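You operate a simulated robot arm through the tools that you are given. There is no shell and no other tool.

You run a simulated robot arm. Do the job below in one go: nothing can be reset, and whatever is moved stays where it is left.

JOB
Fit the soft foot in place of the split foot and grease its top.
Fine: split foot into the worn tub, new foot home in the yellow socket, green brush back in the orange holder. Set down upright: split foot. A coat counts when it lies all over at full strength: go over it till it gets no stronger.

It is judged by the outcome, as a careful person would: the job done as asked, and still so three seconds after it is handed in. It fails if anything else is knocked over, pushed out of place, dropped, spilled or broken.

ROBOT AND FRAMES
A 5-joint arm with a two-finger parallel gripper, fixed in place. Base frame: the origin is on the floor under the middle of its stand, x ahead of it, y to its left, z up; the work surface is at about z = 64. Lengths are in cm, angles in degrees, forces in N, time in s.
It reaches about 113.4 cm from its shoulder. Its first joint turns from -149.0 to 149.0 degrees. Payload 1.57 kg.
The tool frame sits at the grasp point between the pads (the TCP): z along the fingers, y along the line on which they close. The tips reach 3 cm beyond it. Largest opening 11 cm; finger width 2.4, thickness 1.2; the body of the gripper, 4.8 by 11.2 cm, starts 7.8 cm behind the TCP.
Orientation is told as [roll, pitch, yaw] about the base's x, y, z axes, in that order, counted from this pose: with the fingers straight down and closing along the base's y, the tool's x points along the base's -x, its y along +y and its z along -z.

CONTROLS
- The arm moves only by the tool step_arm. Its argument "plan" is a list that holds one entry, the list of rows, each a list of 6 numbers: the shift along the tool's x, y, z in units of 30 mm (1.0 is 30 mm), then the turn, a rotation vector about the tool's x, y, z in units of 5 degrees (1.0 is 5 degrees). In form: [[[tx, ty, tz, ax, ay, az], ...]]. A call has 1 to 20 rows; each row shifts and turns the commanded pose from where the row before left it, along the tool's axes as they then stand. "gripper" is the gripper command, from -1 (fully open) to 1 (shut), values between in proportion, set as the call begins (left out, the last holds). A call with a number of a shift or a turn outside -1 to 1 is refused whole. A row lasts 0.2 s, in which the tool goes at most 5 cm and 8.6 degrees; a call with a longer step from one row to the next is refused whole, and so is a gripper value outside its range. Where a pose cannot be reached the arm comes as near as it can. A force on the tool above 40 N (or 10 N above the force at the start of the call, whichever is more), or a blocked arm, ends the call early, and 0.2 s more pass. The fingers move at their own pace (about 15.3 cm/s each) and stop on an object; they squeeze with about 37 N. The grip force told is the motor's: it shows also when the fingers shut on nothing. Time passes only in rows, and 0.2 s behind the last, so rows that do not move let the fingers close. The reply holds the time, the measured pose of the TCP, the force on the tool along the base axes, the opening and the grip force, in the units named above and with some noise, with the torque about the TCP (base axes, N m) and any sound that the robot's microphone picked up.
- Cameras (640 x 400 px; columns grow to the right, rows downward): "scene" is fixed at [39.93, -50.06, 154.17]; the picture's right is [1.00, 0.02, 0.00], its down [0.01, -0.47, -0.88] and it looks along [-0.02, 0.88, -0.47] (base axes); focal length 319 px, centre (320, 200). "wrist" rides on the gripper at [7, 1.6, -14.1] in the tool frame; the picture's right is [-0.23, 0.97, 0.00], its down [-0.86, -0.20, -0.48] and it looks along [-0.47, -0.11, 0.88] (tool axes); focal length 222 px, centre (320, 200).
- camera(camera): a new picture of that camera. The clock stands still meanwhile.
- lift_body(by): slides the trunk up (or, below 0, down) by that many cm; the arm rides with it, the base frame stays. It gives what a move gives, with no picture.
- point_at(camera, pixels): there is no depth. For up to 12 entries [column, row, z] of the newest picture of that camera ("zoom" is the newest enlarged one), the place [x, y] in the base frame at which the ray of that pixel passes the height z, good to about 0.3 cm. The clock stands still meanwhile.
- close_up(camera, box): a new picture of the part [left, top, right, bottom] of that camera's present view, enlarged. The clock stands still meanwhile.
- job_done(): hands the job in; it is judged then, once.

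Open the gripper and draw the arm clear of the work before you hand the job in, unless the task says otherwise.

The tools are called after "Emit:" by a JSON object that holds its "method" and its "body". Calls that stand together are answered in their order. step_arm: Moves the arm, as the interface text tells. Its arguments: {"type":"object","properties":{"plan":{"type":"array"},"gripper":{"type":"number"}},"required":["plan"]} The other tools are called the same way: lift_body (by) moves the trunk up or down; camera (camera) takes a picture; point_at (camera, pixels) gives the place at which the rays of pixels pass given heights; close_up (camera, box) takes an enlarged picture of a part of a camera's view; job_done () hands the job in.

At the start:

```text
t: 0.0
eef_pos: [34.57, 47.86, 110.69]
tcp_rot: [0.0, 0.0, 0.1]
wrist_force: [0.2, 0.3, -0.5]
wrist_torque: [-0.02, -0.01, 0.01]
grip_width: 11.01
gripper_force: 0.0
trunk travel left (down, up): [-84.1, 12.9]
```

scene: 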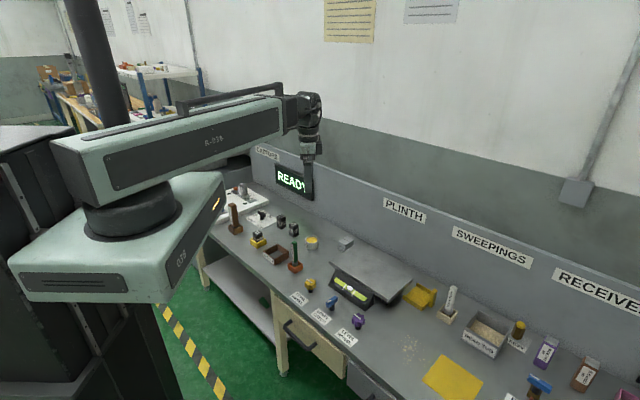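
wrist: 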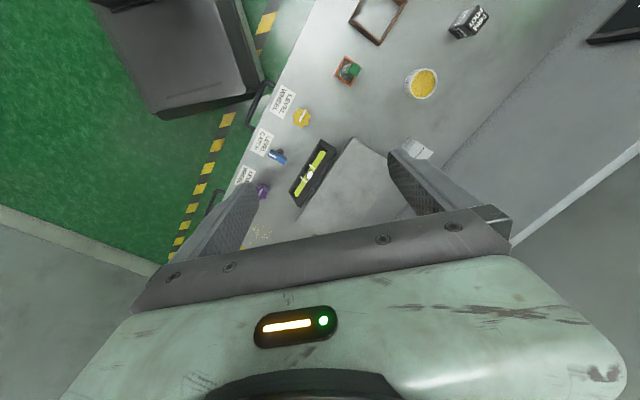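

The scene shows a bench with many items; I start with enlarged views of the scene's parts to find the feet, the yellow socket, the worn tub, the grease and the brush holder.

Emit:
{"method": "close_up", "body": {"camera": "scene", "box": [190, 170, 350, 270]}}

Emit:
{"method": "close_up", "body": {"camera": "scene", "box": [270, 220, 430, 320]}}

Emit:
{"method": "close_up", "body": {"camera": "scene", "box": [270, 260, 430, 360]}}

Emit:
{"method": "close_up", "body": {"camera": "scene", "box": [400, 270, 640, 400]}}

```text
4.00 times, centred on (270, 220) of scene
```

zoom: 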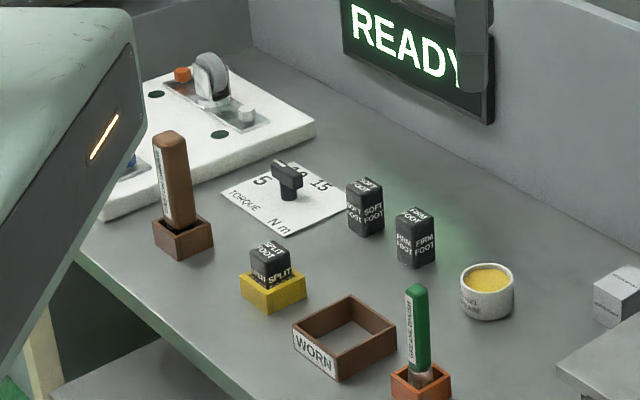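

```text
4.00 times, centred on (350, 270) of scene
```

zoom: 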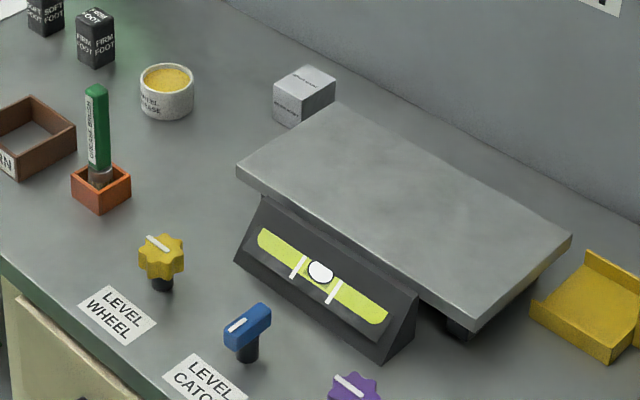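

```text
4.00 times, centred on (350, 310) of scene
```

zoom: 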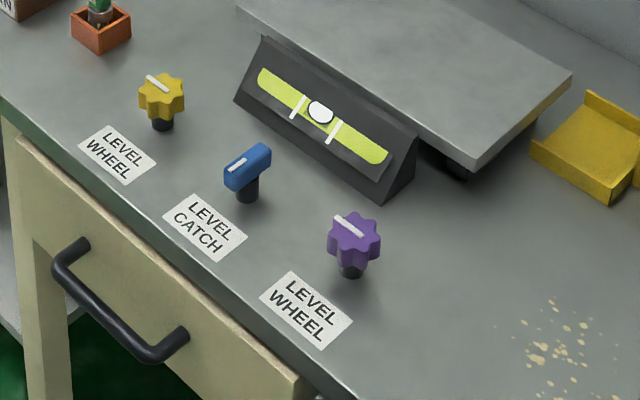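

```text
2.67 times, centred on (520, 335) of scene
```

zoom: 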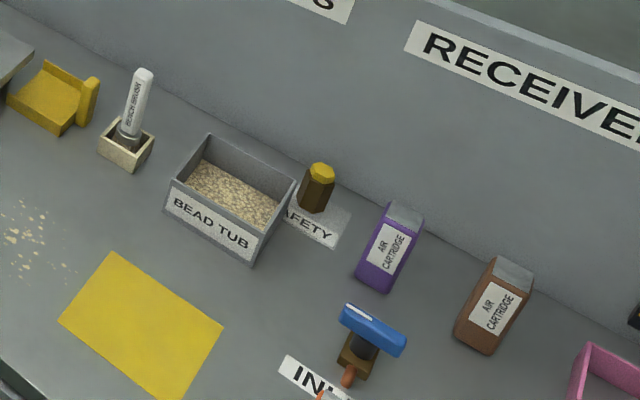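

The split foot sits in the yellow socket around (267,238), soft and firm feet at (281,221) and (294,229), grease tub at (312,243). I zoom in further to read the labels and see the geometry.

Emit:
{"method": "close_up", "body": {"camera": "scene", "box": [245, 205, 309, 245]}}

Emit:
{"method": "close_up", "body": {"camera": "scene", "box": [260, 230, 324, 270]}}

Emit:
{"method": "close_up", "body": {"camera": "scene", "box": [290, 225, 354, 265]}}

Emit:
{"method": "close_up", "body": {"camera": "scene", "box": [200, 175, 280, 225]}}

Emit:
{"method": "close_up", "body": {"camera": "wrist", "box": [320, 0, 560, 150]}}

```text
10.00 times, centred on (277, 225) of scene
```

zoom: 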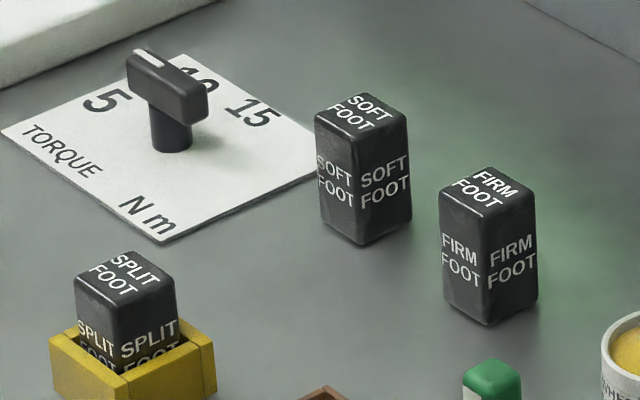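

```text
10.00 times, centred on (292, 250) of scene
```

zoom: 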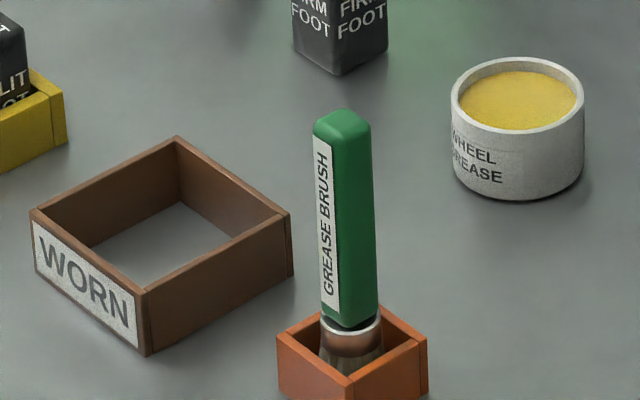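

```text
10.00 times, centred on (322, 245) of scene
```

zoom: 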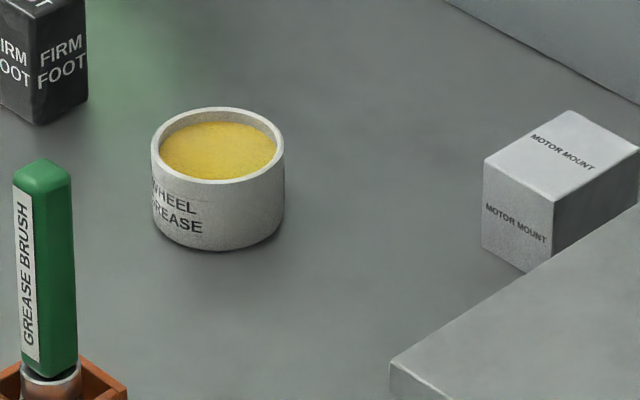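

```text
8.00 times, centred on (240, 200) of scene
```

zoom: 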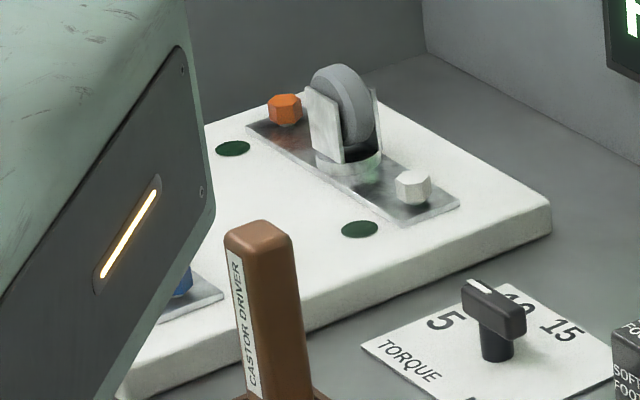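

```text
2.67 times, centred on (440, 75) of wrist
```

zoom: 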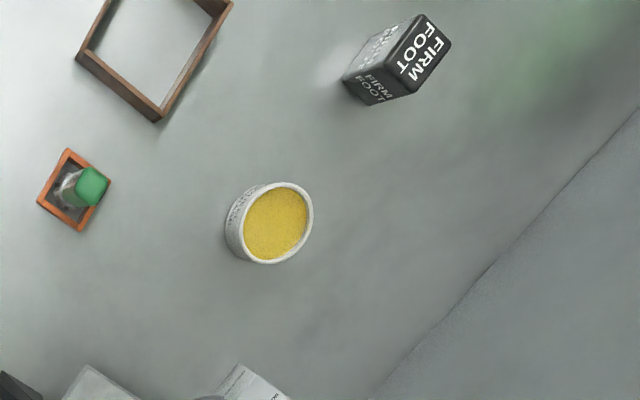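

Everything is identified: soft foot (281,222), firm foot next to it, worn tub (288,255), orange holder (295,266), grease (312,243). I now ask for base-frame positions of the key features.

Emit:
{"method": "point_at", "body": {"camera": "scene", "pixels": [[281.0, 229.7, 64], [276.5, 216.5, 70], [280.5, 218.0, 70], [285.7, 216.5, 70], [281.5, 214.3, 70], [293.5, 237.5, 64], [258.0, 244.0, 64], [274.0, 252.5, 64], [263.5, 234.0, 70], [297.0, 276.0, 64], [312.0, 246.0, 64], [277.5, 270.5, 64]]}}

Emit:
{"method": "point_at", "body": {"camera": "wrist", "pixels": [[346, 70, 68], [421, 83, 68], [350, 13, 67], [379, 44, 67], [407, 0, 67], [475, 15, 70]]}}

```text
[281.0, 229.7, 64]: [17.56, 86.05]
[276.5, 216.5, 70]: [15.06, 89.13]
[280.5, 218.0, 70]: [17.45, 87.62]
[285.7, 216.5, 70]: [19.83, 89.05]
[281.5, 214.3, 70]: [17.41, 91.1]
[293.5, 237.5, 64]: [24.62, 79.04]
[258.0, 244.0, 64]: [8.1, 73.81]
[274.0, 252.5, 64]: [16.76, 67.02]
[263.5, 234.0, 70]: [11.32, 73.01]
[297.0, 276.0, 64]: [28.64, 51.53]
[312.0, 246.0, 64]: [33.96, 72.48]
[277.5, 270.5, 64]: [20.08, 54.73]
```

```text
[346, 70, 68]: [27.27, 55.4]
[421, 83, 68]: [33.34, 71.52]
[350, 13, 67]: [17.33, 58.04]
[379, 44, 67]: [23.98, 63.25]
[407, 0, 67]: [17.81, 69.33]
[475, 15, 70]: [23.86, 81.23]
```

The items lie around x 10–35, y 50–90. I move the gripper over the foot cluster at z≈100 to look straight down with the wrist camera.

Emit:
{"method": "step_arm", "body": {"plan": [[[0.536, 0.785, 0.356, 0, 0, 0], [0.536, 0.785, 0.356, 0, 0, 0], [0.536, 0.785, 0.356, 0, 0, 0], [0.536, 0.785, 0.356, 0, 0, 0], [0.536, 0.785, 0.356, 0, 0, 0], [0.536, 0.785, 0.356, 0, 0, 0], [0.536, 0.785, 0.356, 0, 0, 0], [0.536, 0.785, 0.356, 0, 0, 0], [0.536, 0.785, 0.356, 0, 0, 0], [0.536, 0.785, 0.356, 0, 0, 0], [0, 0, 0, 0, 0, 0]]], "gripper": -1}}

Emit:
{"method": "camera", "body": {"camera": "wrist"}}

Emit:
{"method": "camera", "body": {"camera": "scene"}}

```text
t: 2.4
eef_pos: [18.33, 71.38, 110.83]
tcp_rot: [0.0, 0.0, 0.0]
wrist_force: [-0.3, -0.6, 0.0]
wrist_torque: [0.02, -0.01, -0.01]
grip_width: 11.01
gripper_force: 0.0
out of reach, approached as far as the arm can: row 1, 2, 3, 4, 5, 6, 7, 8, 9, 10
trunk travel left (down, up): [-84.1, 12.9]
```

```text
taken
```

wrist: 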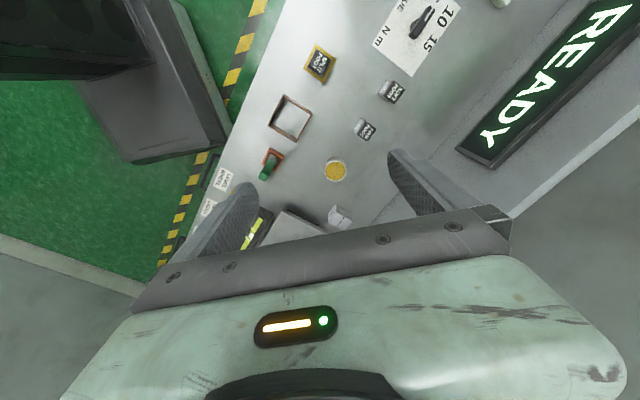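

```text
taken
```

scene: 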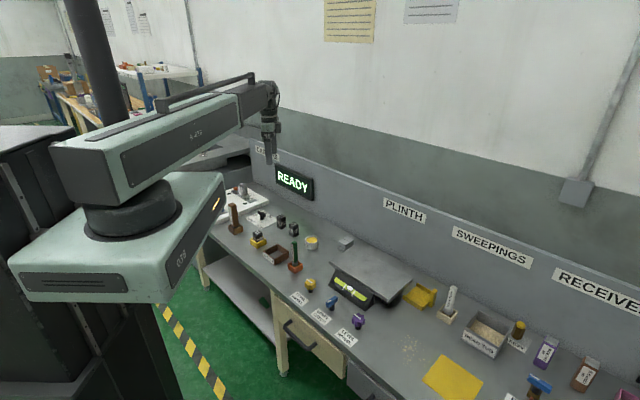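

The x/y moved but z did not: height comes from the trunk here. I test lowering the trunk by 8 cm to see how pose responds.

Emit:
{"method": "lift_body", "body": {"by": -8}}

Emit:
{"method": "close_up", "body": {"camera": "wrist", "box": [220, 0, 460, 150]}}

Emit:
{"method": "camera", "body": {"camera": "scene"}}

```text
t: 3.6
eef_pos: [18.35, 71.41, 102.89]
tcp_rot: [0.1, 0.0, 0.0]
wrist_force: [-0.2, 0.2, 0.7]
wrist_torque: [0.01, 0.02, -0.03]
grip_width: 11.02
gripper_force: 0.2
trunk travel left (down, up): [-76.1, 20.9]
```

```text
2.67 times, centred on (340, 75) of wrist
```

zoom: 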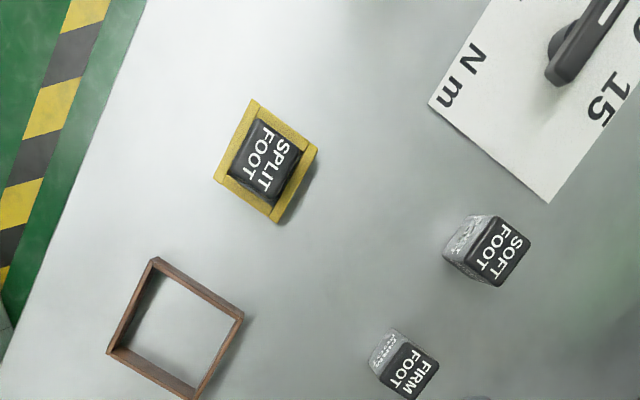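

```text
taken
```

scene: 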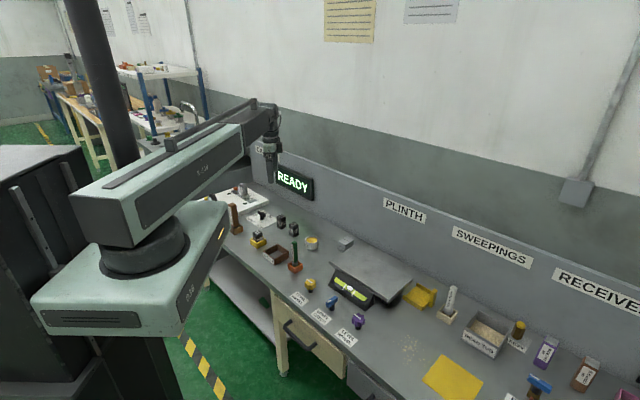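

The trunk lift works (z = 102.9) and the wrist zoom shows the feet clearly. I convert the zoom corners of socket, feet and worn tub into base coordinates.

Emit:
{"method": "point_at", "body": {"camera": "zoom", "pixels": [[257, 119, 71], [303, 148, 71], [272, 204, 71], [231, 175, 71], [253, 99, 67], [317, 150, 67], [277, 224, 67], [214, 180, 67], [488, 215, 71], [531, 240, 71], [500, 287, 71], [466, 262, 71]]}}

Emit:
{"method": "point_at", "body": {"camera": "zoom", "pixels": [[153, 257, 67], [244, 315, 67], [195, 400, 67], [107, 352, 67], [401, 339, 71], [439, 363, 71], [411, 399, 71], [382, 378, 71], [443, 257, 64], [470, 215, 64], [468, 280, 64]]}}

```text
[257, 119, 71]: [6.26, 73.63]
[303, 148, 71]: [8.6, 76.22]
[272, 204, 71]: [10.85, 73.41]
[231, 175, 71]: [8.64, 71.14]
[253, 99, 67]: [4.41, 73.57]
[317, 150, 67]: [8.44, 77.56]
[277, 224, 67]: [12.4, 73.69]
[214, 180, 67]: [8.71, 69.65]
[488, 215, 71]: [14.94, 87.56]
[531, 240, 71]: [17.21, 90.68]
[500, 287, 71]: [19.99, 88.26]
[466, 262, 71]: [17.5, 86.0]
```

```text
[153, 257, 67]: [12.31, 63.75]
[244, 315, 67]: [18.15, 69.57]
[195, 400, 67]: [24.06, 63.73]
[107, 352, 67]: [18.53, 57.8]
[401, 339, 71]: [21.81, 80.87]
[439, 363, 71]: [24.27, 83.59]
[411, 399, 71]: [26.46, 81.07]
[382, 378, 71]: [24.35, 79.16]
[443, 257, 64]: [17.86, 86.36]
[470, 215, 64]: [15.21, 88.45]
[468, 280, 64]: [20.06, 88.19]
```

Split foot and socket are centred near (8.5, 73.6), soft foot near (17.4, 88.1), all turned 45°. I zoom the scene camera on the socket and feet to triangulate heights.

Emit:
{"method": "close_up", "body": {"camera": "scene", "box": [240, 223, 280, 248]}}

Emit:
{"method": "close_up", "body": {"camera": "scene", "box": [266, 208, 306, 233]}}

Emit:
{"method": "close_up", "body": {"camera": "scene", "box": [262, 240, 302, 265]}}

Emit:
{"method": "close_up", "body": {"camera": "scene", "box": [275, 233, 323, 278]}}

```text
16.00 times, centred on (260, 236) of scene
```

zoom: 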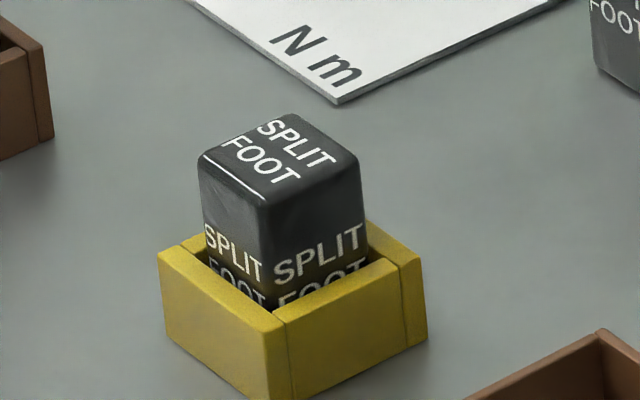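

```text
16.00 times, centred on (286, 220) of scene
```

zoom: 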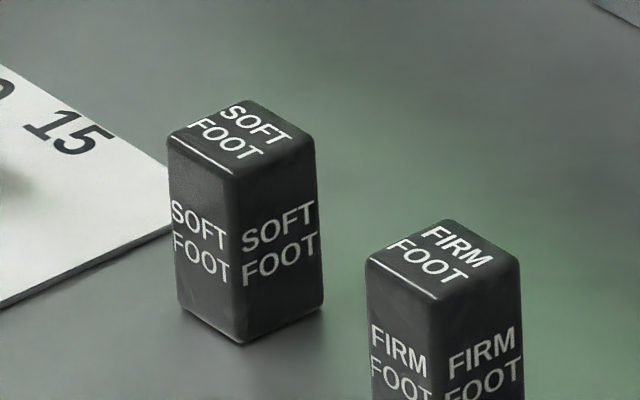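

```text
16.00 times, centred on (282, 252) of scene
```

zoom: 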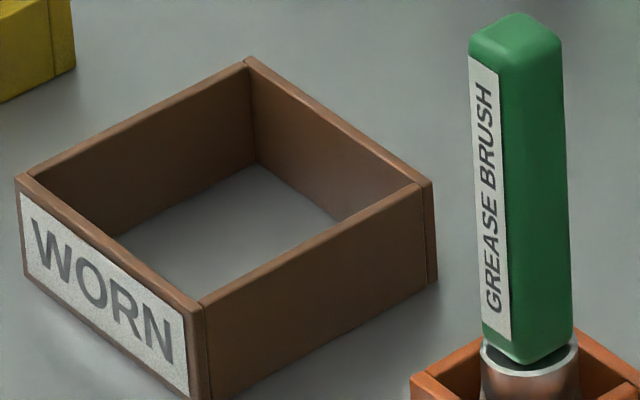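

```text
8.89 times, centred on (299, 256) of scene
```

zoom: 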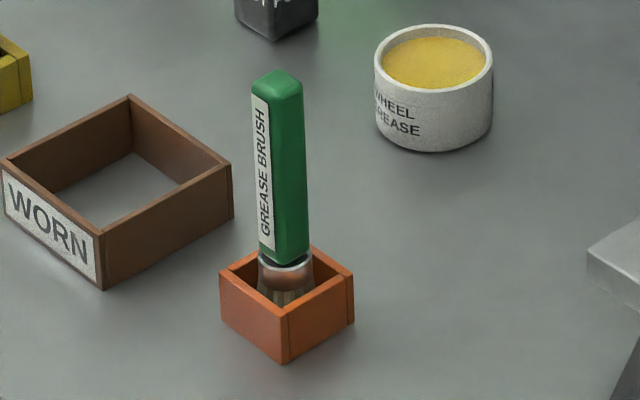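

I convert bottom corners at bench height and top edges at trial heights, in order to triangulate the sizes.

Emit:
{"method": "point_at", "body": {"camera": "scene", "pixels": [[258.4, 248.5, 64], [266.7, 244.75, 64], [257.94, 243.81, 67], [266.3, 239.9, 67], [249.94, 239.31, 67], [256.4, 236.3, 71], [252.4, 233.5, 71], [262.5, 233.5, 71], [258.3, 230.7, 71], [281.06, 228.94, 64], [280.9, 218.44, 71], [286.2, 226.6, 64]]}}

Emit:
{"method": "point_at", "body": {"camera": "scene", "pixels": [[285.7, 216.6, 71], [289.25, 257.1, 64], [289, 250.9, 67], [274.8, 264.5, 64], [274.7, 258.56, 67], [294.7, 274.3, 64], [295.3, 269.3, 67], [287.75, 263.9, 67], [302.7, 264.7, 67], [302.8, 269.8, 64], [294.16, 241.6, 78], [311.9, 250.6, 64]]}}

```text
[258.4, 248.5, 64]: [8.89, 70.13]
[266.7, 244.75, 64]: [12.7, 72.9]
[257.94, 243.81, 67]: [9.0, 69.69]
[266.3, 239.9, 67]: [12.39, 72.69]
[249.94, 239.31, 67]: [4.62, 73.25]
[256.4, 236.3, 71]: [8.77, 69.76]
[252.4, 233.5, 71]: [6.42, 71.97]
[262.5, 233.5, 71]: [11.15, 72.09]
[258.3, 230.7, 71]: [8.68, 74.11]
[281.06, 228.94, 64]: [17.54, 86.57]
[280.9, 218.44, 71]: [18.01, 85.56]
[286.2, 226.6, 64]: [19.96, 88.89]
```

```text
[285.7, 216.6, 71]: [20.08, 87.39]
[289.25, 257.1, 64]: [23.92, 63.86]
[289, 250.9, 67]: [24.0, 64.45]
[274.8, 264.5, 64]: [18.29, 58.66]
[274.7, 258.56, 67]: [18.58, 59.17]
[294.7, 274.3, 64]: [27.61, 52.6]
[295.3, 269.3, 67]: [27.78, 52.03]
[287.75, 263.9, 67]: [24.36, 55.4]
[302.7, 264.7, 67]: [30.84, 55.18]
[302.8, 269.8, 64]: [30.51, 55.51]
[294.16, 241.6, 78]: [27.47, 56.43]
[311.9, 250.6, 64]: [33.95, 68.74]
```

Heights come out at: socket rim ≈ 66.8, feet tops ≈ 70.2, tub rim ≈ 67.3, brush top ≈ 78.5. I turn the gripper to yaw −45° (closing across the bench) and centre it above the split foot at (8.57, 73.6).

Emit:
{"method": "step_arm", "body": {"plan": [[[0, 0, 0, 0, 0, 1], [0, 0, 0, 0, 0, 1], [0, 0, 0, 0, 0, 1], [0, 0, 0, 0, 0, 1], [0, 0, 0, 0, 0, 1], [0, 0, 0, 0, 0, 1], [0, 0, 0, 0, 0, 1], [0, 0, 0, 0, 0, 1], [0, 0, 0, 0, 0, 1], [0.705, -0.447, 0, 0, 0, 0], [0.705, -0.447, 0, 0, 0, 0], [0.705, -0.447, 0, 0, 0, 0], [0.705, -0.447, 0, 0, 0, 0], [0, 0, 0, 0, 0, 0]]], "gripper": -0.3}}

Emit:
{"method": "camera", "body": {"camera": "wrist"}}

Emit:
{"method": "camera", "body": {"camera": "scene"}}

```text
t: 6.6
eef_pos: [8.63, 73.6, 102.71]
tcp_rot: [-0.1, 0.0, -44.9]
wrist_force: [-0.5, -1.3, -0.4]
wrist_torque: [0.02, -0.02, 0.0]
grip_width: 7.16
gripper_force: 0.0
trunk travel left (down, up): [-76.1, 20.9]
```

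```text
taken
```

wrist: 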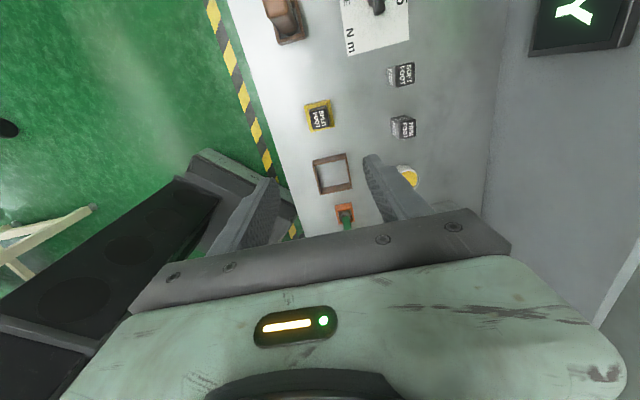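

```text
taken
```

scene: 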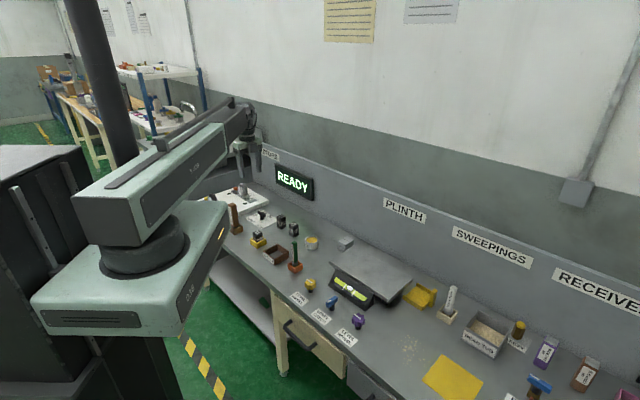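

The pose tracks well (8.63, 73.60, yaw −44.9). I zoom the wrist view on the socket, feet and driver for refined positions.

Emit:
{"method": "close_up", "body": {"camera": "wrist", "box": [260, 60, 420, 160]}}

Emit:
{"method": "point_at", "body": {"camera": "wrist", "pixels": [[283, 20, 72], [280, 45, 64], [498, 100, 64], [488, 170, 64], [376, 5, 68]]}}

```text
4.00 times, centred on (340, 110) of wrist
```

zoom: 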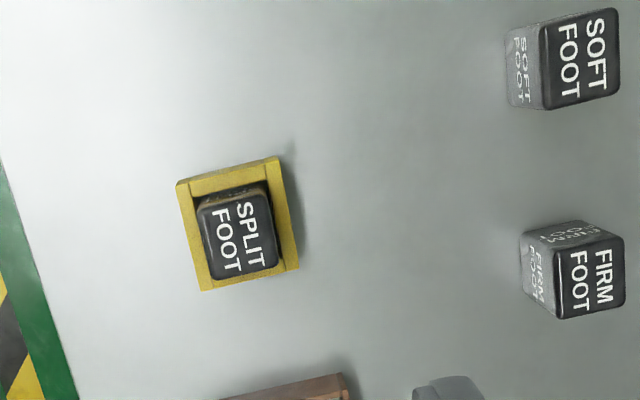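

```text
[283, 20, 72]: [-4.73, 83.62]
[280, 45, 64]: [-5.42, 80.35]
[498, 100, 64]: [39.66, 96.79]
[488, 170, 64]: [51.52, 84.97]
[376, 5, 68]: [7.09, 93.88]
```

I read the corner points in this enlarged picture: split top (199,202)-(268,186)-(277,265)-(213,280), socket (177,183)-(278,157)-(298,268)-(203,291), soft top (541,20)-(617,8)-(620,96)-(545,110).

Emit:
{"method": "point_at", "body": {"camera": "zoom", "pixels": [[199, 202, 70.2], [268, 186, 70.2], [277, 265, 70.2], [213, 280, 70.2], [177, 183, 66.8], [278, 157, 66.8], [298, 268, 66.8], [203, 291, 66.8], [541, 20, 70.2], [617, 8, 70.2], [620, 96, 70.2], [545, 110, 70.2]]}}

```text
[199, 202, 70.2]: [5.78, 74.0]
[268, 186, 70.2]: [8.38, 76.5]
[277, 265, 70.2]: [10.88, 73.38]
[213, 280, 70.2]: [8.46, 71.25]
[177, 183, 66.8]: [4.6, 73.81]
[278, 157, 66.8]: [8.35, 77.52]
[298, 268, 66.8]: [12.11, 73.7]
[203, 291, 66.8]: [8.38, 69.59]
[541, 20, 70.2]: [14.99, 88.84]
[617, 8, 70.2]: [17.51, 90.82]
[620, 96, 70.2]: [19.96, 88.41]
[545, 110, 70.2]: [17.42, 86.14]
```

Socket centre ≈ (8.43, 73.63), matching the previous view. I correct the TCP by 2 mm and lower the trunk until the tips are a few cm over the foot.

Emit:
{"method": "step_arm", "body": {"plan": [[[0.054, -0.025, 0, 0, 0, 0], [0, 0, 0, 0, 0, 0]]]}}

Emit:
{"method": "lift_body", "body": {"by": -25}}

Emit:
{"method": "camera", "body": {"camera": "wrist"}}

Emit:
{"method": "close_up", "body": {"camera": "scene", "box": [210, 170, 306, 230]}}

Emit:
{"method": "camera", "body": {"camera": "scene"}}

```text
t: 7.2
eef_pos: [8.4, 73.61, 102.85]
tcp_rot: [0.0, 0.0, -45.1]
wrist_force: [-0.3, 0.6, 0.0]
wrist_torque: [-0.01, -0.03, 0.01]
grip_width: 7.14
gripper_force: 0.1
trunk travel left (down, up): [-76.1, 20.9]
```

```text
t: 9.8
eef_pos: [8.38, 73.6, 77.82]
tcp_rot: [0.0, 0.0, -45.0]
wrist_force: [-0.1, -0.4, 0.9]
wrist_torque: [0.0, 0.0, -0.02]
grip_width: 7.15
gripper_force: 0.0
trunk travel left (down, up): [-51.1, 45.9]
```

```text
taken
```

wrist: 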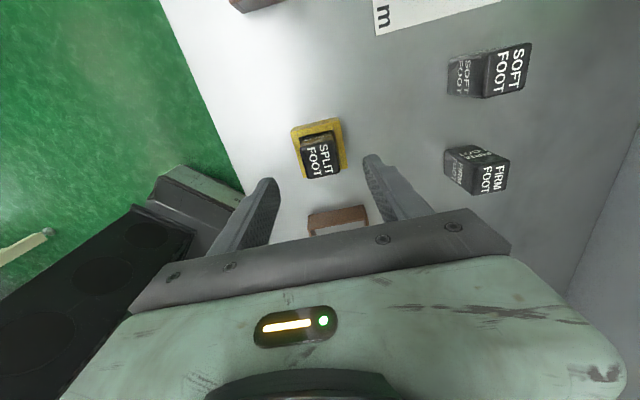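

```text
6.67 times, centred on (258, 200) of scene
```

zoom: 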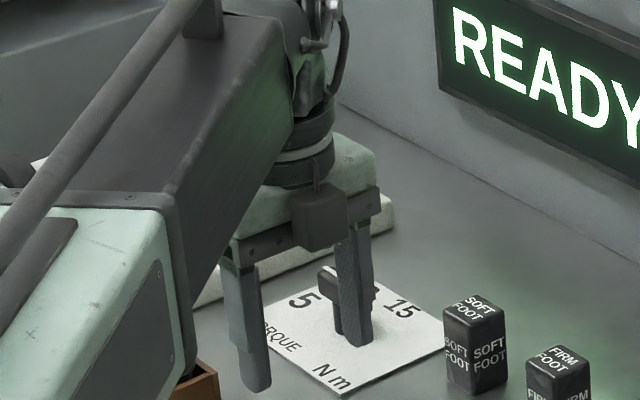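

```text
taken
```

scene: 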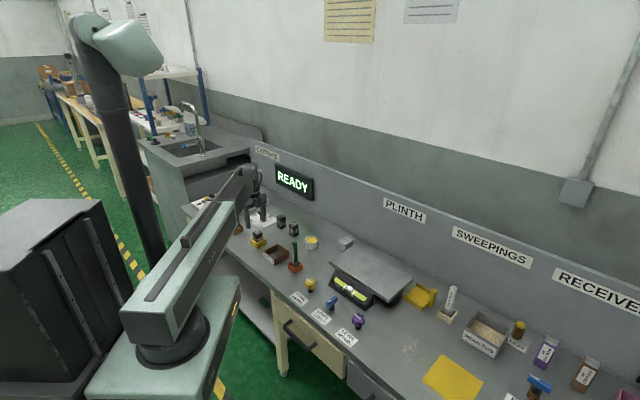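

The fingers straddle the split foot as intended, but the forearm is near the castor driver in the scene view. I check the clearance of the arm's links over the bench before going lower.

Emit:
{"method": "close_up", "body": {"camera": "scene", "box": [110, 150, 310, 275]}}

Emit:
{"method": "close_up", "body": {"camera": "wrist", "box": [220, 80, 420, 205]}}

Emit:
{"method": "close_up", "body": {"camera": "wrist", "box": [0, 120, 320, 320]}}

```text
3.20 times, centred on (210, 212) of scene
```

zoom: 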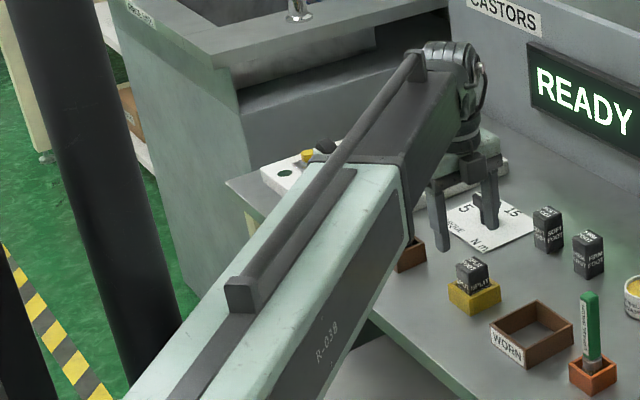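

```text
3.20 times, centred on (320, 142) of wrist
```

zoom: 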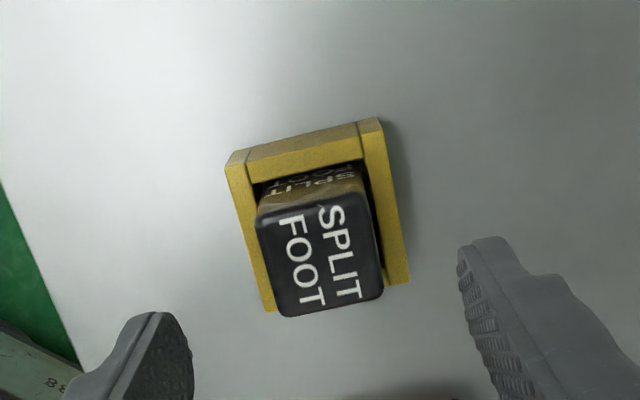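

```text
2.00 times, centred on (160, 220) of wrist
```

zoom: 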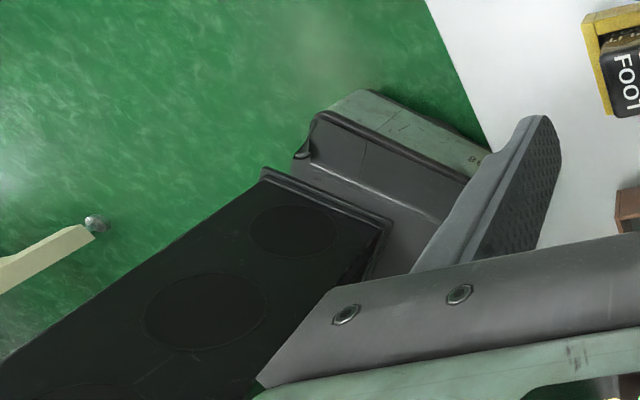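

The boom is telescopic and well above the items, and the fingers straddle the foot symmetrically. I lower by 7 cm so that the tips stop about 1 cm above the socket rim.

Emit:
{"method": "lift_body", "body": {"by": -7.0}}

Emit:
{"method": "close_up", "body": {"camera": "wrist", "box": [220, 80, 420, 205]}}

Emit:
{"method": "close_up", "body": {"camera": "scene", "box": [230, 205, 294, 245]}}

```text
t: 10.8
eef_pos: [8.42, 73.61, 70.86]
tcp_rot: [-0.1, 0.0, -45.0]
wrist_force: [-0.1, 0.1, -0.2]
wrist_torque: [-0.01, -0.02, 0.02]
grip_width: 7.16
gripper_force: 0.1
trunk travel left (down, up): [-44.1, 52.9]
```

```text
3.20 times, centred on (320, 142) of wrist
```

zoom: 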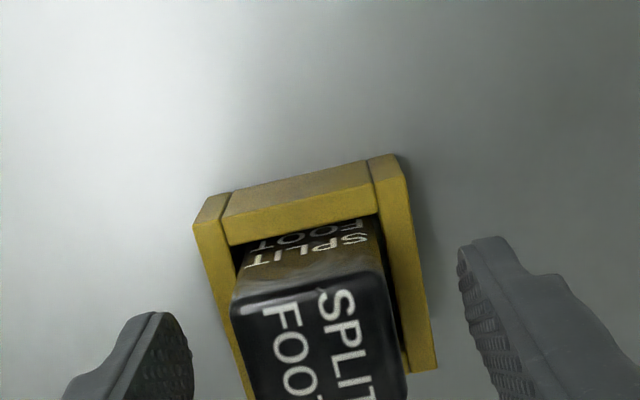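

```text
10.00 times, centred on (262, 225) of scene
```

zoom: 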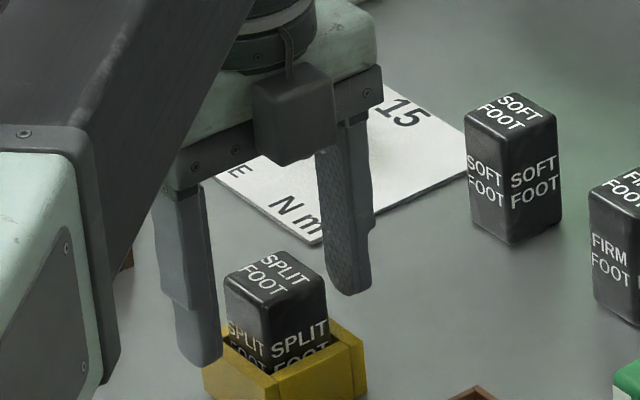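

The tips sit either side of the foot, just above the yellow rim, at z = 70.86. I close the gripper on the split foot.

Emit:
{"method": "step_arm", "body": {"plan": [[[0, 0, 0, 0, 0, 0], [0, 0, 0, 0, 0, 0], [0, 0, 0, 0, 0, 0], [0, 0, 0, 0, 0, 0]]], "gripper": 1}}

Emit:
{"method": "close_up", "body": {"camera": "wrist", "box": [220, 80, 420, 205]}}

Emit:
{"method": "close_up", "body": {"camera": "scene", "box": [230, 205, 294, 245]}}

```text
t: 11.8
eef_pos: [8.34, 73.57, 70.8]
tcp_rot: [0.0, 0.0, -45.1]
wrist_force: [-1.0, 0.3, 1.1]
wrist_torque: [0.01, 0.01, 0.02]
grip_width: 3.49
gripper_force: 37.0
trunk travel left (down, up): [-44.1, 52.9]
```

```text
3.20 times, centred on (320, 142) of wrist
```

zoom: 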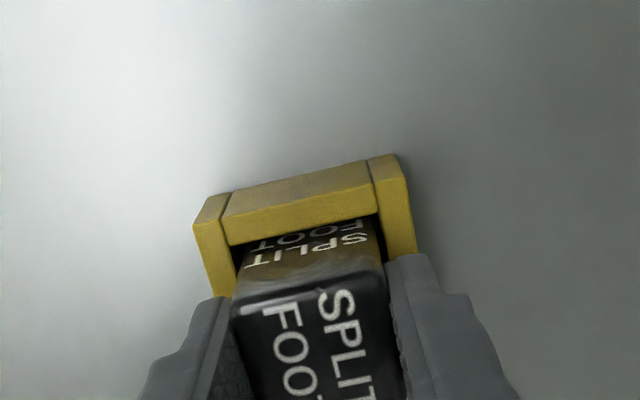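

```text
10.00 times, centred on (262, 225) of scene
```

zoom: 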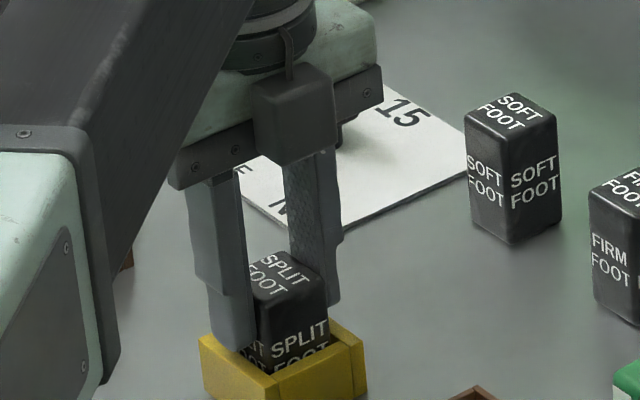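

Gripped with 3.49 cm width and 37 N. I lift 3 cm and check that the socket stays put.

Emit:
{"method": "lift_body", "body": {"by": 3}}

Emit:
{"method": "close_up", "body": {"camera": "wrist", "box": [220, 60, 420, 185]}}

Emit:
{"method": "close_up", "body": {"camera": "scene", "box": [230, 205, 294, 245]}}

```text
t: 12.6
eef_pos: [8.45, 73.61, 73.74]
tcp_rot: [0.0, 0.0, -45.0]
wrist_force: [0.8, -1.2, -0.9]
wrist_torque: [0.03, -0.03, 0.0]
grip_width: 3.48
gripper_force: 36.3
trunk travel left (down, up): [-47.1, 49.9]
```

```text
3.20 times, centred on (320, 122) of wrist
```

zoom: 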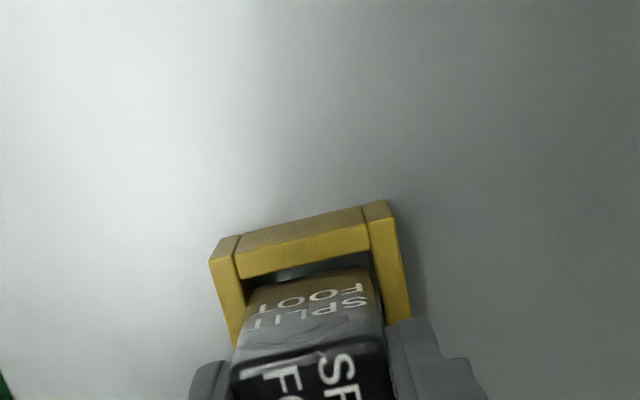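

```text
10.00 times, centred on (262, 225) of scene
```

zoom: 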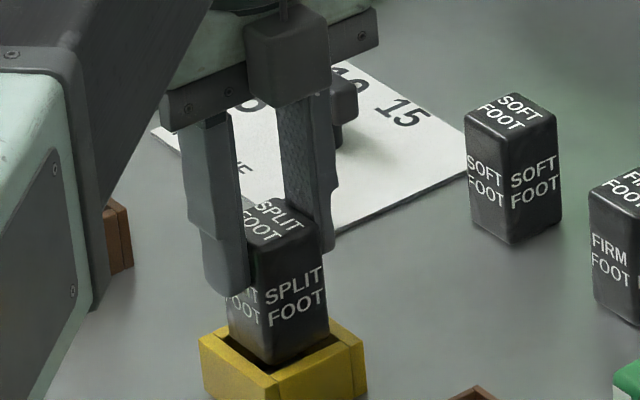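

The foot clears the socket and the socket stayed. I lift well up and look at the worn tub from here to get its centre accurately.

Emit:
{"method": "lift_body", "body": {"by": 24}}

Emit:
{"method": "close_up", "body": {"camera": "wrist", "box": [260, 80, 420, 230]}}

Emit:
{"method": "close_up", "body": {"camera": "wrist", "box": [240, 60, 440, 185]}}

```text
t: 15.1
eef_pos: [8.61, 73.64, 97.8]
tcp_rot: [0.0, 0.1, -45.0]
wrist_force: [0.4, -1.0, -0.6]
wrist_torque: [-0.01, -0.02, -0.01]
grip_width: 3.51
gripper_force: 37.3
trunk travel left (down, up): [-71.1, 25.9]
```

```text
2.67 times, centred on (340, 155) of wrist
```

zoom: 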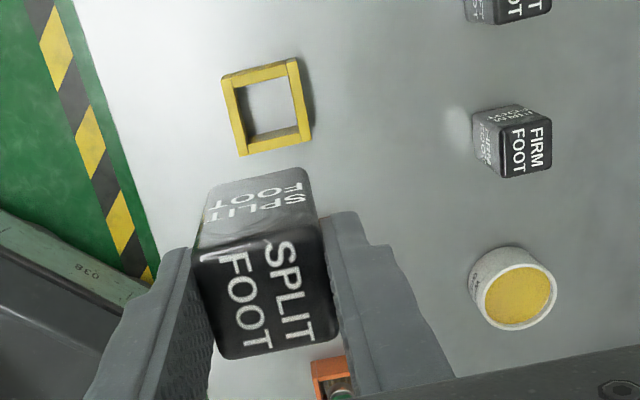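

```text
3.20 times, centred on (340, 122) of wrist
```

zoom: 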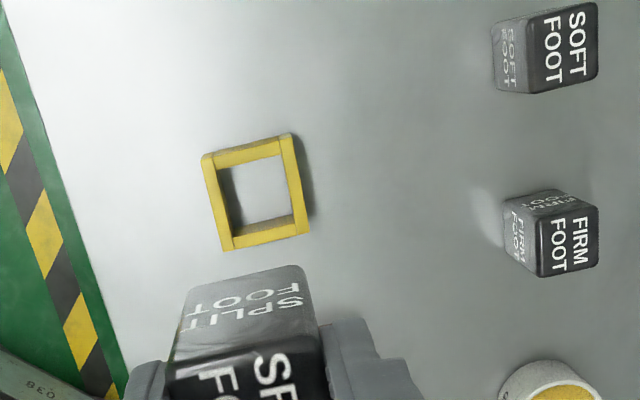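

The socket is an open frame with the bench as its floor. The held foot hides the tub, so I pass over it and look back from the far side at this safe height.

Emit:
{"method": "step_arm", "body": {"plan": [[[-0.9, 0, 0, 0, 0, 0], [-0.9, 0, 0, 0, 0, 0], [-0.9, 0, 0, 0, 0, 0], [-0.9, 0, 0, 0, 0, 0], [-0.9, 0, 0, 0, 0, 0], [-0.9, 0, 0, 0, 0, 0], [-0.9, 0, 0, 0, 0, 0], [-0.9, 0, 0, 0, 0, 0], [0, 0, 0, 0, 0, 0]]]}}

Emit:
{"method": "camera", "body": {"camera": "wrist"}}

Emit:
{"method": "close_up", "body": {"camera": "wrist", "box": [240, 20, 440, 145]}}

```text
t: 17.1
eef_pos: [23.64, 58.27, 97.84]
tcp_rot: [0.0, 0.0, -45.0]
wrist_force: [0.2, -0.9, -0.9]
wrist_torque: [0.05, 0.02, -0.01]
grip_width: 3.5
gripper_force: 37.1
trunk travel left (down, up): [-71.1, 25.9]
```

```text
taken
```

wrist: 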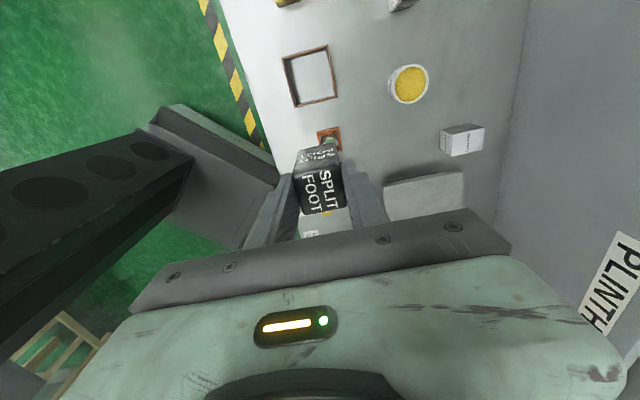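

```text
3.20 times, centred on (340, 82) of wrist
```

zoom: 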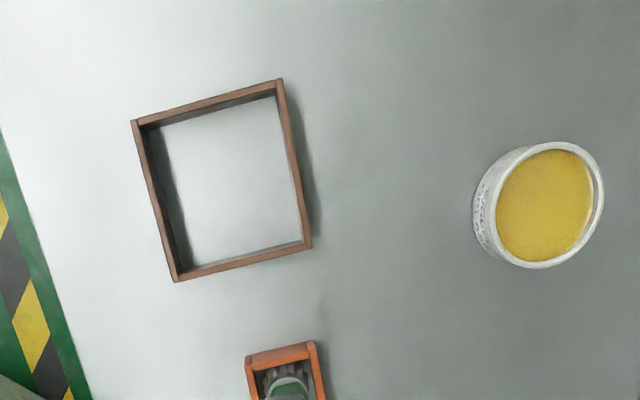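

The tub's rim corners are at (131,121), (282,79), (311,248), (175,281) in the zoom, with an open floor. I compute its centre, and the grease tub's rim ellipse too.

Emit:
{"method": "point_at", "body": {"camera": "zoom", "pixels": [[131, 121, 67.3], [282, 79, 67.3], [311, 248, 67.3], [175, 281, 67.3], [495, 206, 67.3], [604, 192, 67.3], [548, 143, 67.3], [542, 268, 67.3], [189, 264, 64], [304, 240, 64], [245, 354, 67], [312, 341, 67]]}}

```text
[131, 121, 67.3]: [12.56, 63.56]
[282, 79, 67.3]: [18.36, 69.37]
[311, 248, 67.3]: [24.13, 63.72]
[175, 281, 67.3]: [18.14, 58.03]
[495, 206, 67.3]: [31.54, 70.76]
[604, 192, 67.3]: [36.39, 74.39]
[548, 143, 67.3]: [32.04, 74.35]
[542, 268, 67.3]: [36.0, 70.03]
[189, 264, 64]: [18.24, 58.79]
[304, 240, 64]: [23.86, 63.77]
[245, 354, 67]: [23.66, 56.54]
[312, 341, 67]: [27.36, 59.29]
```

Tub centre (18.30, 63.67). I move over it, then lower part way with a check.

Emit:
{"method": "step_arm", "body": {"plan": [[[0.843, 0.005, 0, 0, 0, 0], [0.843, 0.005, 0, 0, 0, 0], [0.843, 0.005, 0, 0, 0, 0], [0, 0, 0, 0, 0, 0], [0, 0, 0, 0, 0, 0]]]}}

Emit:
{"method": "lift_body", "body": {"by": -20}}

Emit:
{"method": "close_up", "body": {"camera": "scene", "box": [240, 205, 336, 280]}}

Emit:
{"method": "close_up", "body": {"camera": "wrist", "box": [220, 60, 420, 225]}}

```text
t: 18.3
eef_pos: [18.39, 63.63, 97.78]
tcp_rot: [0.0, 0.0, -45.1]
wrist_force: [-0.2, -0.4, -1.2]
wrist_torque: [-0.01, -0.01, 0.0]
grip_width: 3.51
gripper_force: 37.2
trunk travel left (down, up): [-71.1, 25.9]
```

```text
t: 20.4
eef_pos: [18.31, 63.62, 77.83]
tcp_rot: [0.0, 0.0, -45.0]
wrist_force: [0.2, -0.2, 0.0]
wrist_torque: [0.03, -0.02, 0.0]
grip_width: 3.53
gripper_force: 37.1
trunk travel left (down, up): [-51.1, 45.9]
```

```text
5.33 times, centred on (288, 242) of scene
```

zoom: 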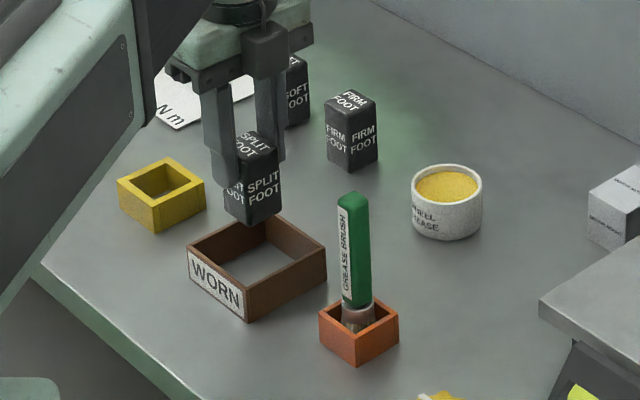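

```text
2.42 times, centred on (320, 142) of wrist
```

zoom: 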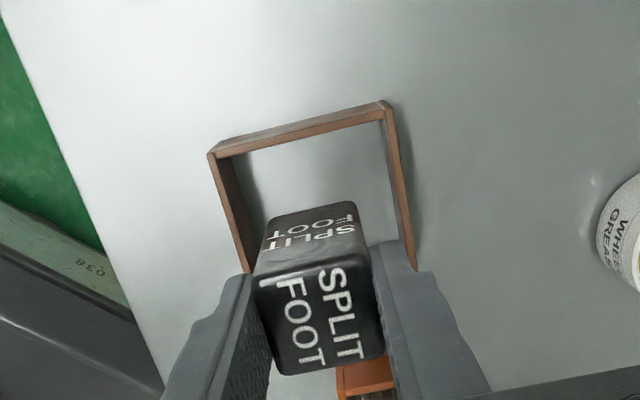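

The foot hangs over the middle of the worn tub. I lower 6.8 cm to bring its base just above the bench.

Emit:
{"method": "lift_body", "body": {"by": -6.8}}

Emit:
{"method": "close_up", "body": {"camera": "scene", "box": [250, 220, 314, 270]}}

Emit:
{"method": "close_up", "body": {"camera": "wrist", "box": [220, 60, 420, 225]}}

```text
t: 21.5
eef_pos: [18.41, 63.64, 71.07]
tcp_rot: [0.1, 0.1, -45.0]
wrist_force: [0.3, -0.3, -0.2]
wrist_torque: [-0.02, -0.02, 0.02]
grip_width: 3.5
gripper_force: 37.2
trunk travel left (down, up): [-44.3, 52.7]
```

```text
8.00 times, centred on (282, 245) of scene
```

zoom: 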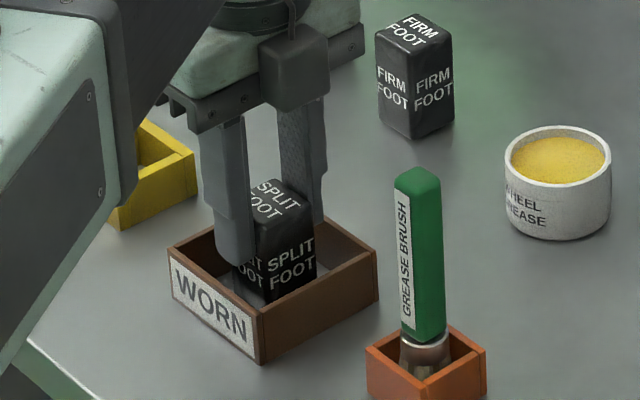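

```text
2.42 times, centred on (320, 142) of wrist
```

zoom: 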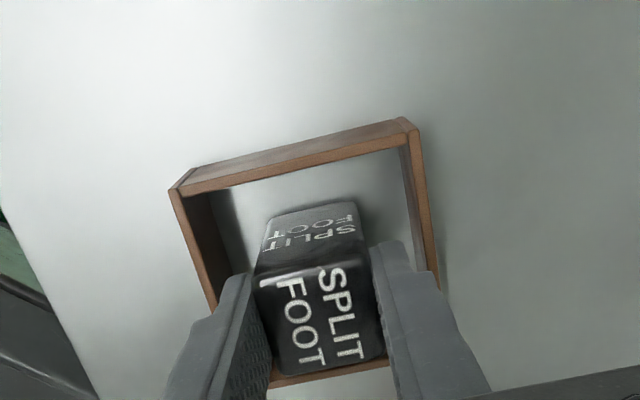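

The base is about 2 mm above the grip height (travel −44.3 vs −44.1 at pick-up). I lower the last 2 mm and read the force.

Emit:
{"method": "lift_body", "body": {"by": -0.2}}

```text
t: 22.0
eef_pos: [18.33, 63.75, 70.84]
tcp_rot: [-0.1, 0.0, -44.9]
wrist_force: [-0.2, 0.8, 1.6]
wrist_torque: [0.02, 0.0, -0.01]
grip_width: 3.51
gripper_force: 37.5
trunk travel left (down, up): [-44.1, 52.9]
```

A slight upward force (1.6 N) suggests contact. I open just to 4.5 cm so that the fingers stay clear of the tub walls.

Emit:
{"method": "step_arm", "body": {"plan": [[[0, 0, 0, 0, 0, 0], [0, 0, 0, 0, 0, 0], [0, 0, 0, 0, 0, 0]]], "gripper": 0.18}}

Emit:
{"method": "close_up", "body": {"camera": "wrist", "box": [220, 60, 420, 225]}}

Emit:
{"method": "close_up", "body": {"camera": "scene", "box": [250, 220, 314, 270]}}

```text
t: 22.8
eef_pos: [18.41, 63.69, 70.81]
tcp_rot: [0.0, 0.0, -45.0]
wrist_force: [-1.1, 0.1, -0.6]
wrist_torque: [0.0, -0.01, 0.0]
grip_width: 4.51
gripper_force: 0.0
trunk travel left (down, up): [-44.1, 52.9]
```

```text
2.42 times, centred on (320, 142) of wrist
```

zoom: 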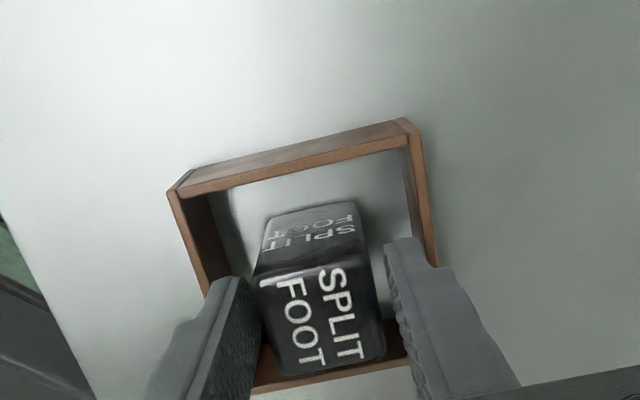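

```text
8.00 times, centred on (282, 245) of scene
```

zoom: 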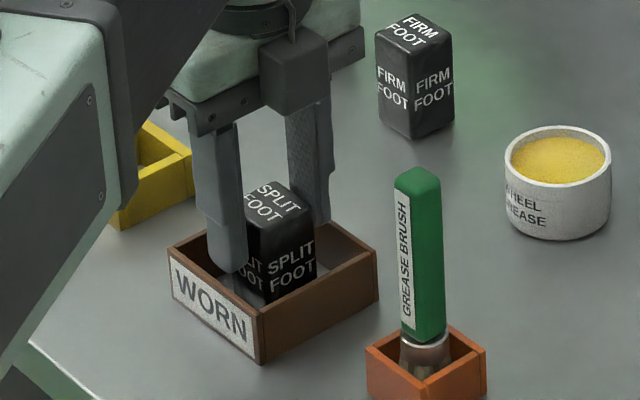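

The split foot stands upright inside the tub, fingers free on both sides. I lift straight up.

Emit:
{"method": "lift_body", "body": {"by": 20}}

Emit:
{"method": "close_up", "body": {"camera": "scene", "box": [250, 220, 314, 270]}}

Emit:
{"method": "camera", "body": {"camera": "wrist"}}

```text
t: 25.0
eef_pos: [18.3, 63.76, 90.86]
tcp_rot: [0.0, 0.1, -45.0]
wrist_force: [0.3, -0.3, 0.3]
wrist_torque: [0.0, -0.04, 0.06]
grip_width: 4.48
gripper_force: 0.0
trunk travel left (down, up): [-64.1, 32.9]
```

```text
8.00 times, centred on (282, 245) of scene
```

zoom: 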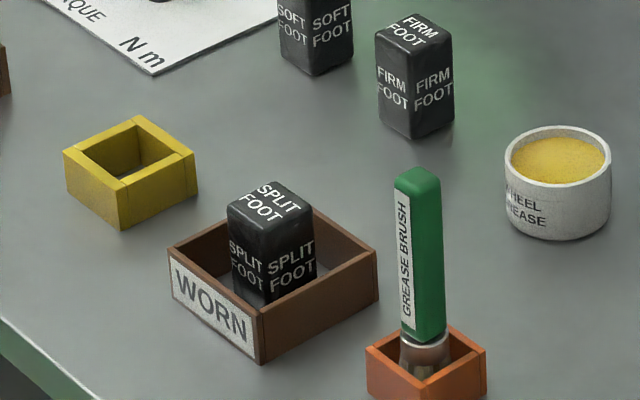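

```text
taken
```

wrist: 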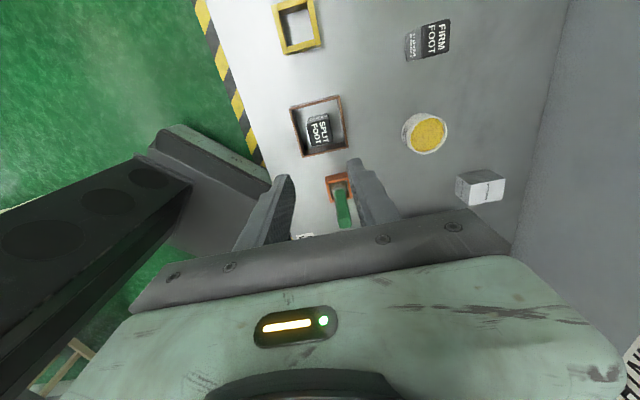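

The split foot is upright in the tub. From here I measure the empty socket's inner and outer corners with an enlarged view.

Emit:
{"method": "close_up", "body": {"camera": "wrist", "box": [256, 0, 352, 60]}}

```text
6.67 times, centred on (304, 30) of wrist
```

zoom: 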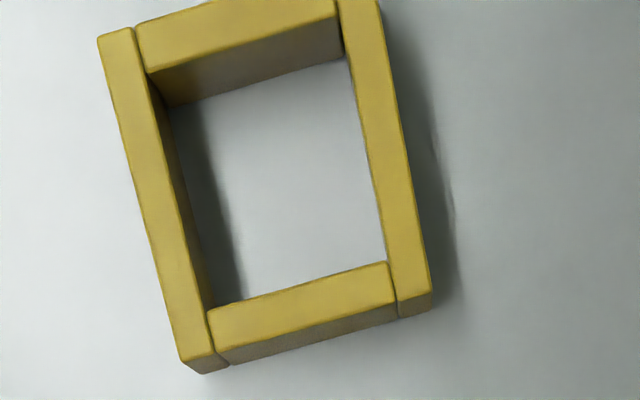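

Inner rim corners read (147,73), (337,17), (388,262), (207,310); outer (97,36), (180,358), (430,292).

Emit:
{"method": "point_at", "body": {"camera": "zoom", "pixels": [[147, 73, 66.8], [337, 17, 66.8], [388, 262, 66.8], [207, 310, 66.8], [97, 36, 66.8], [180, 358, 66.8], [430, 292, 66.8]]}}

```text
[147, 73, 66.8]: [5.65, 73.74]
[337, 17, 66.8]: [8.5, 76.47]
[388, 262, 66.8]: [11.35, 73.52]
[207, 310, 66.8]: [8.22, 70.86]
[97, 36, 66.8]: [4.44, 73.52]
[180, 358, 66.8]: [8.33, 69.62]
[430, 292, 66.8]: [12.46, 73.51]
```

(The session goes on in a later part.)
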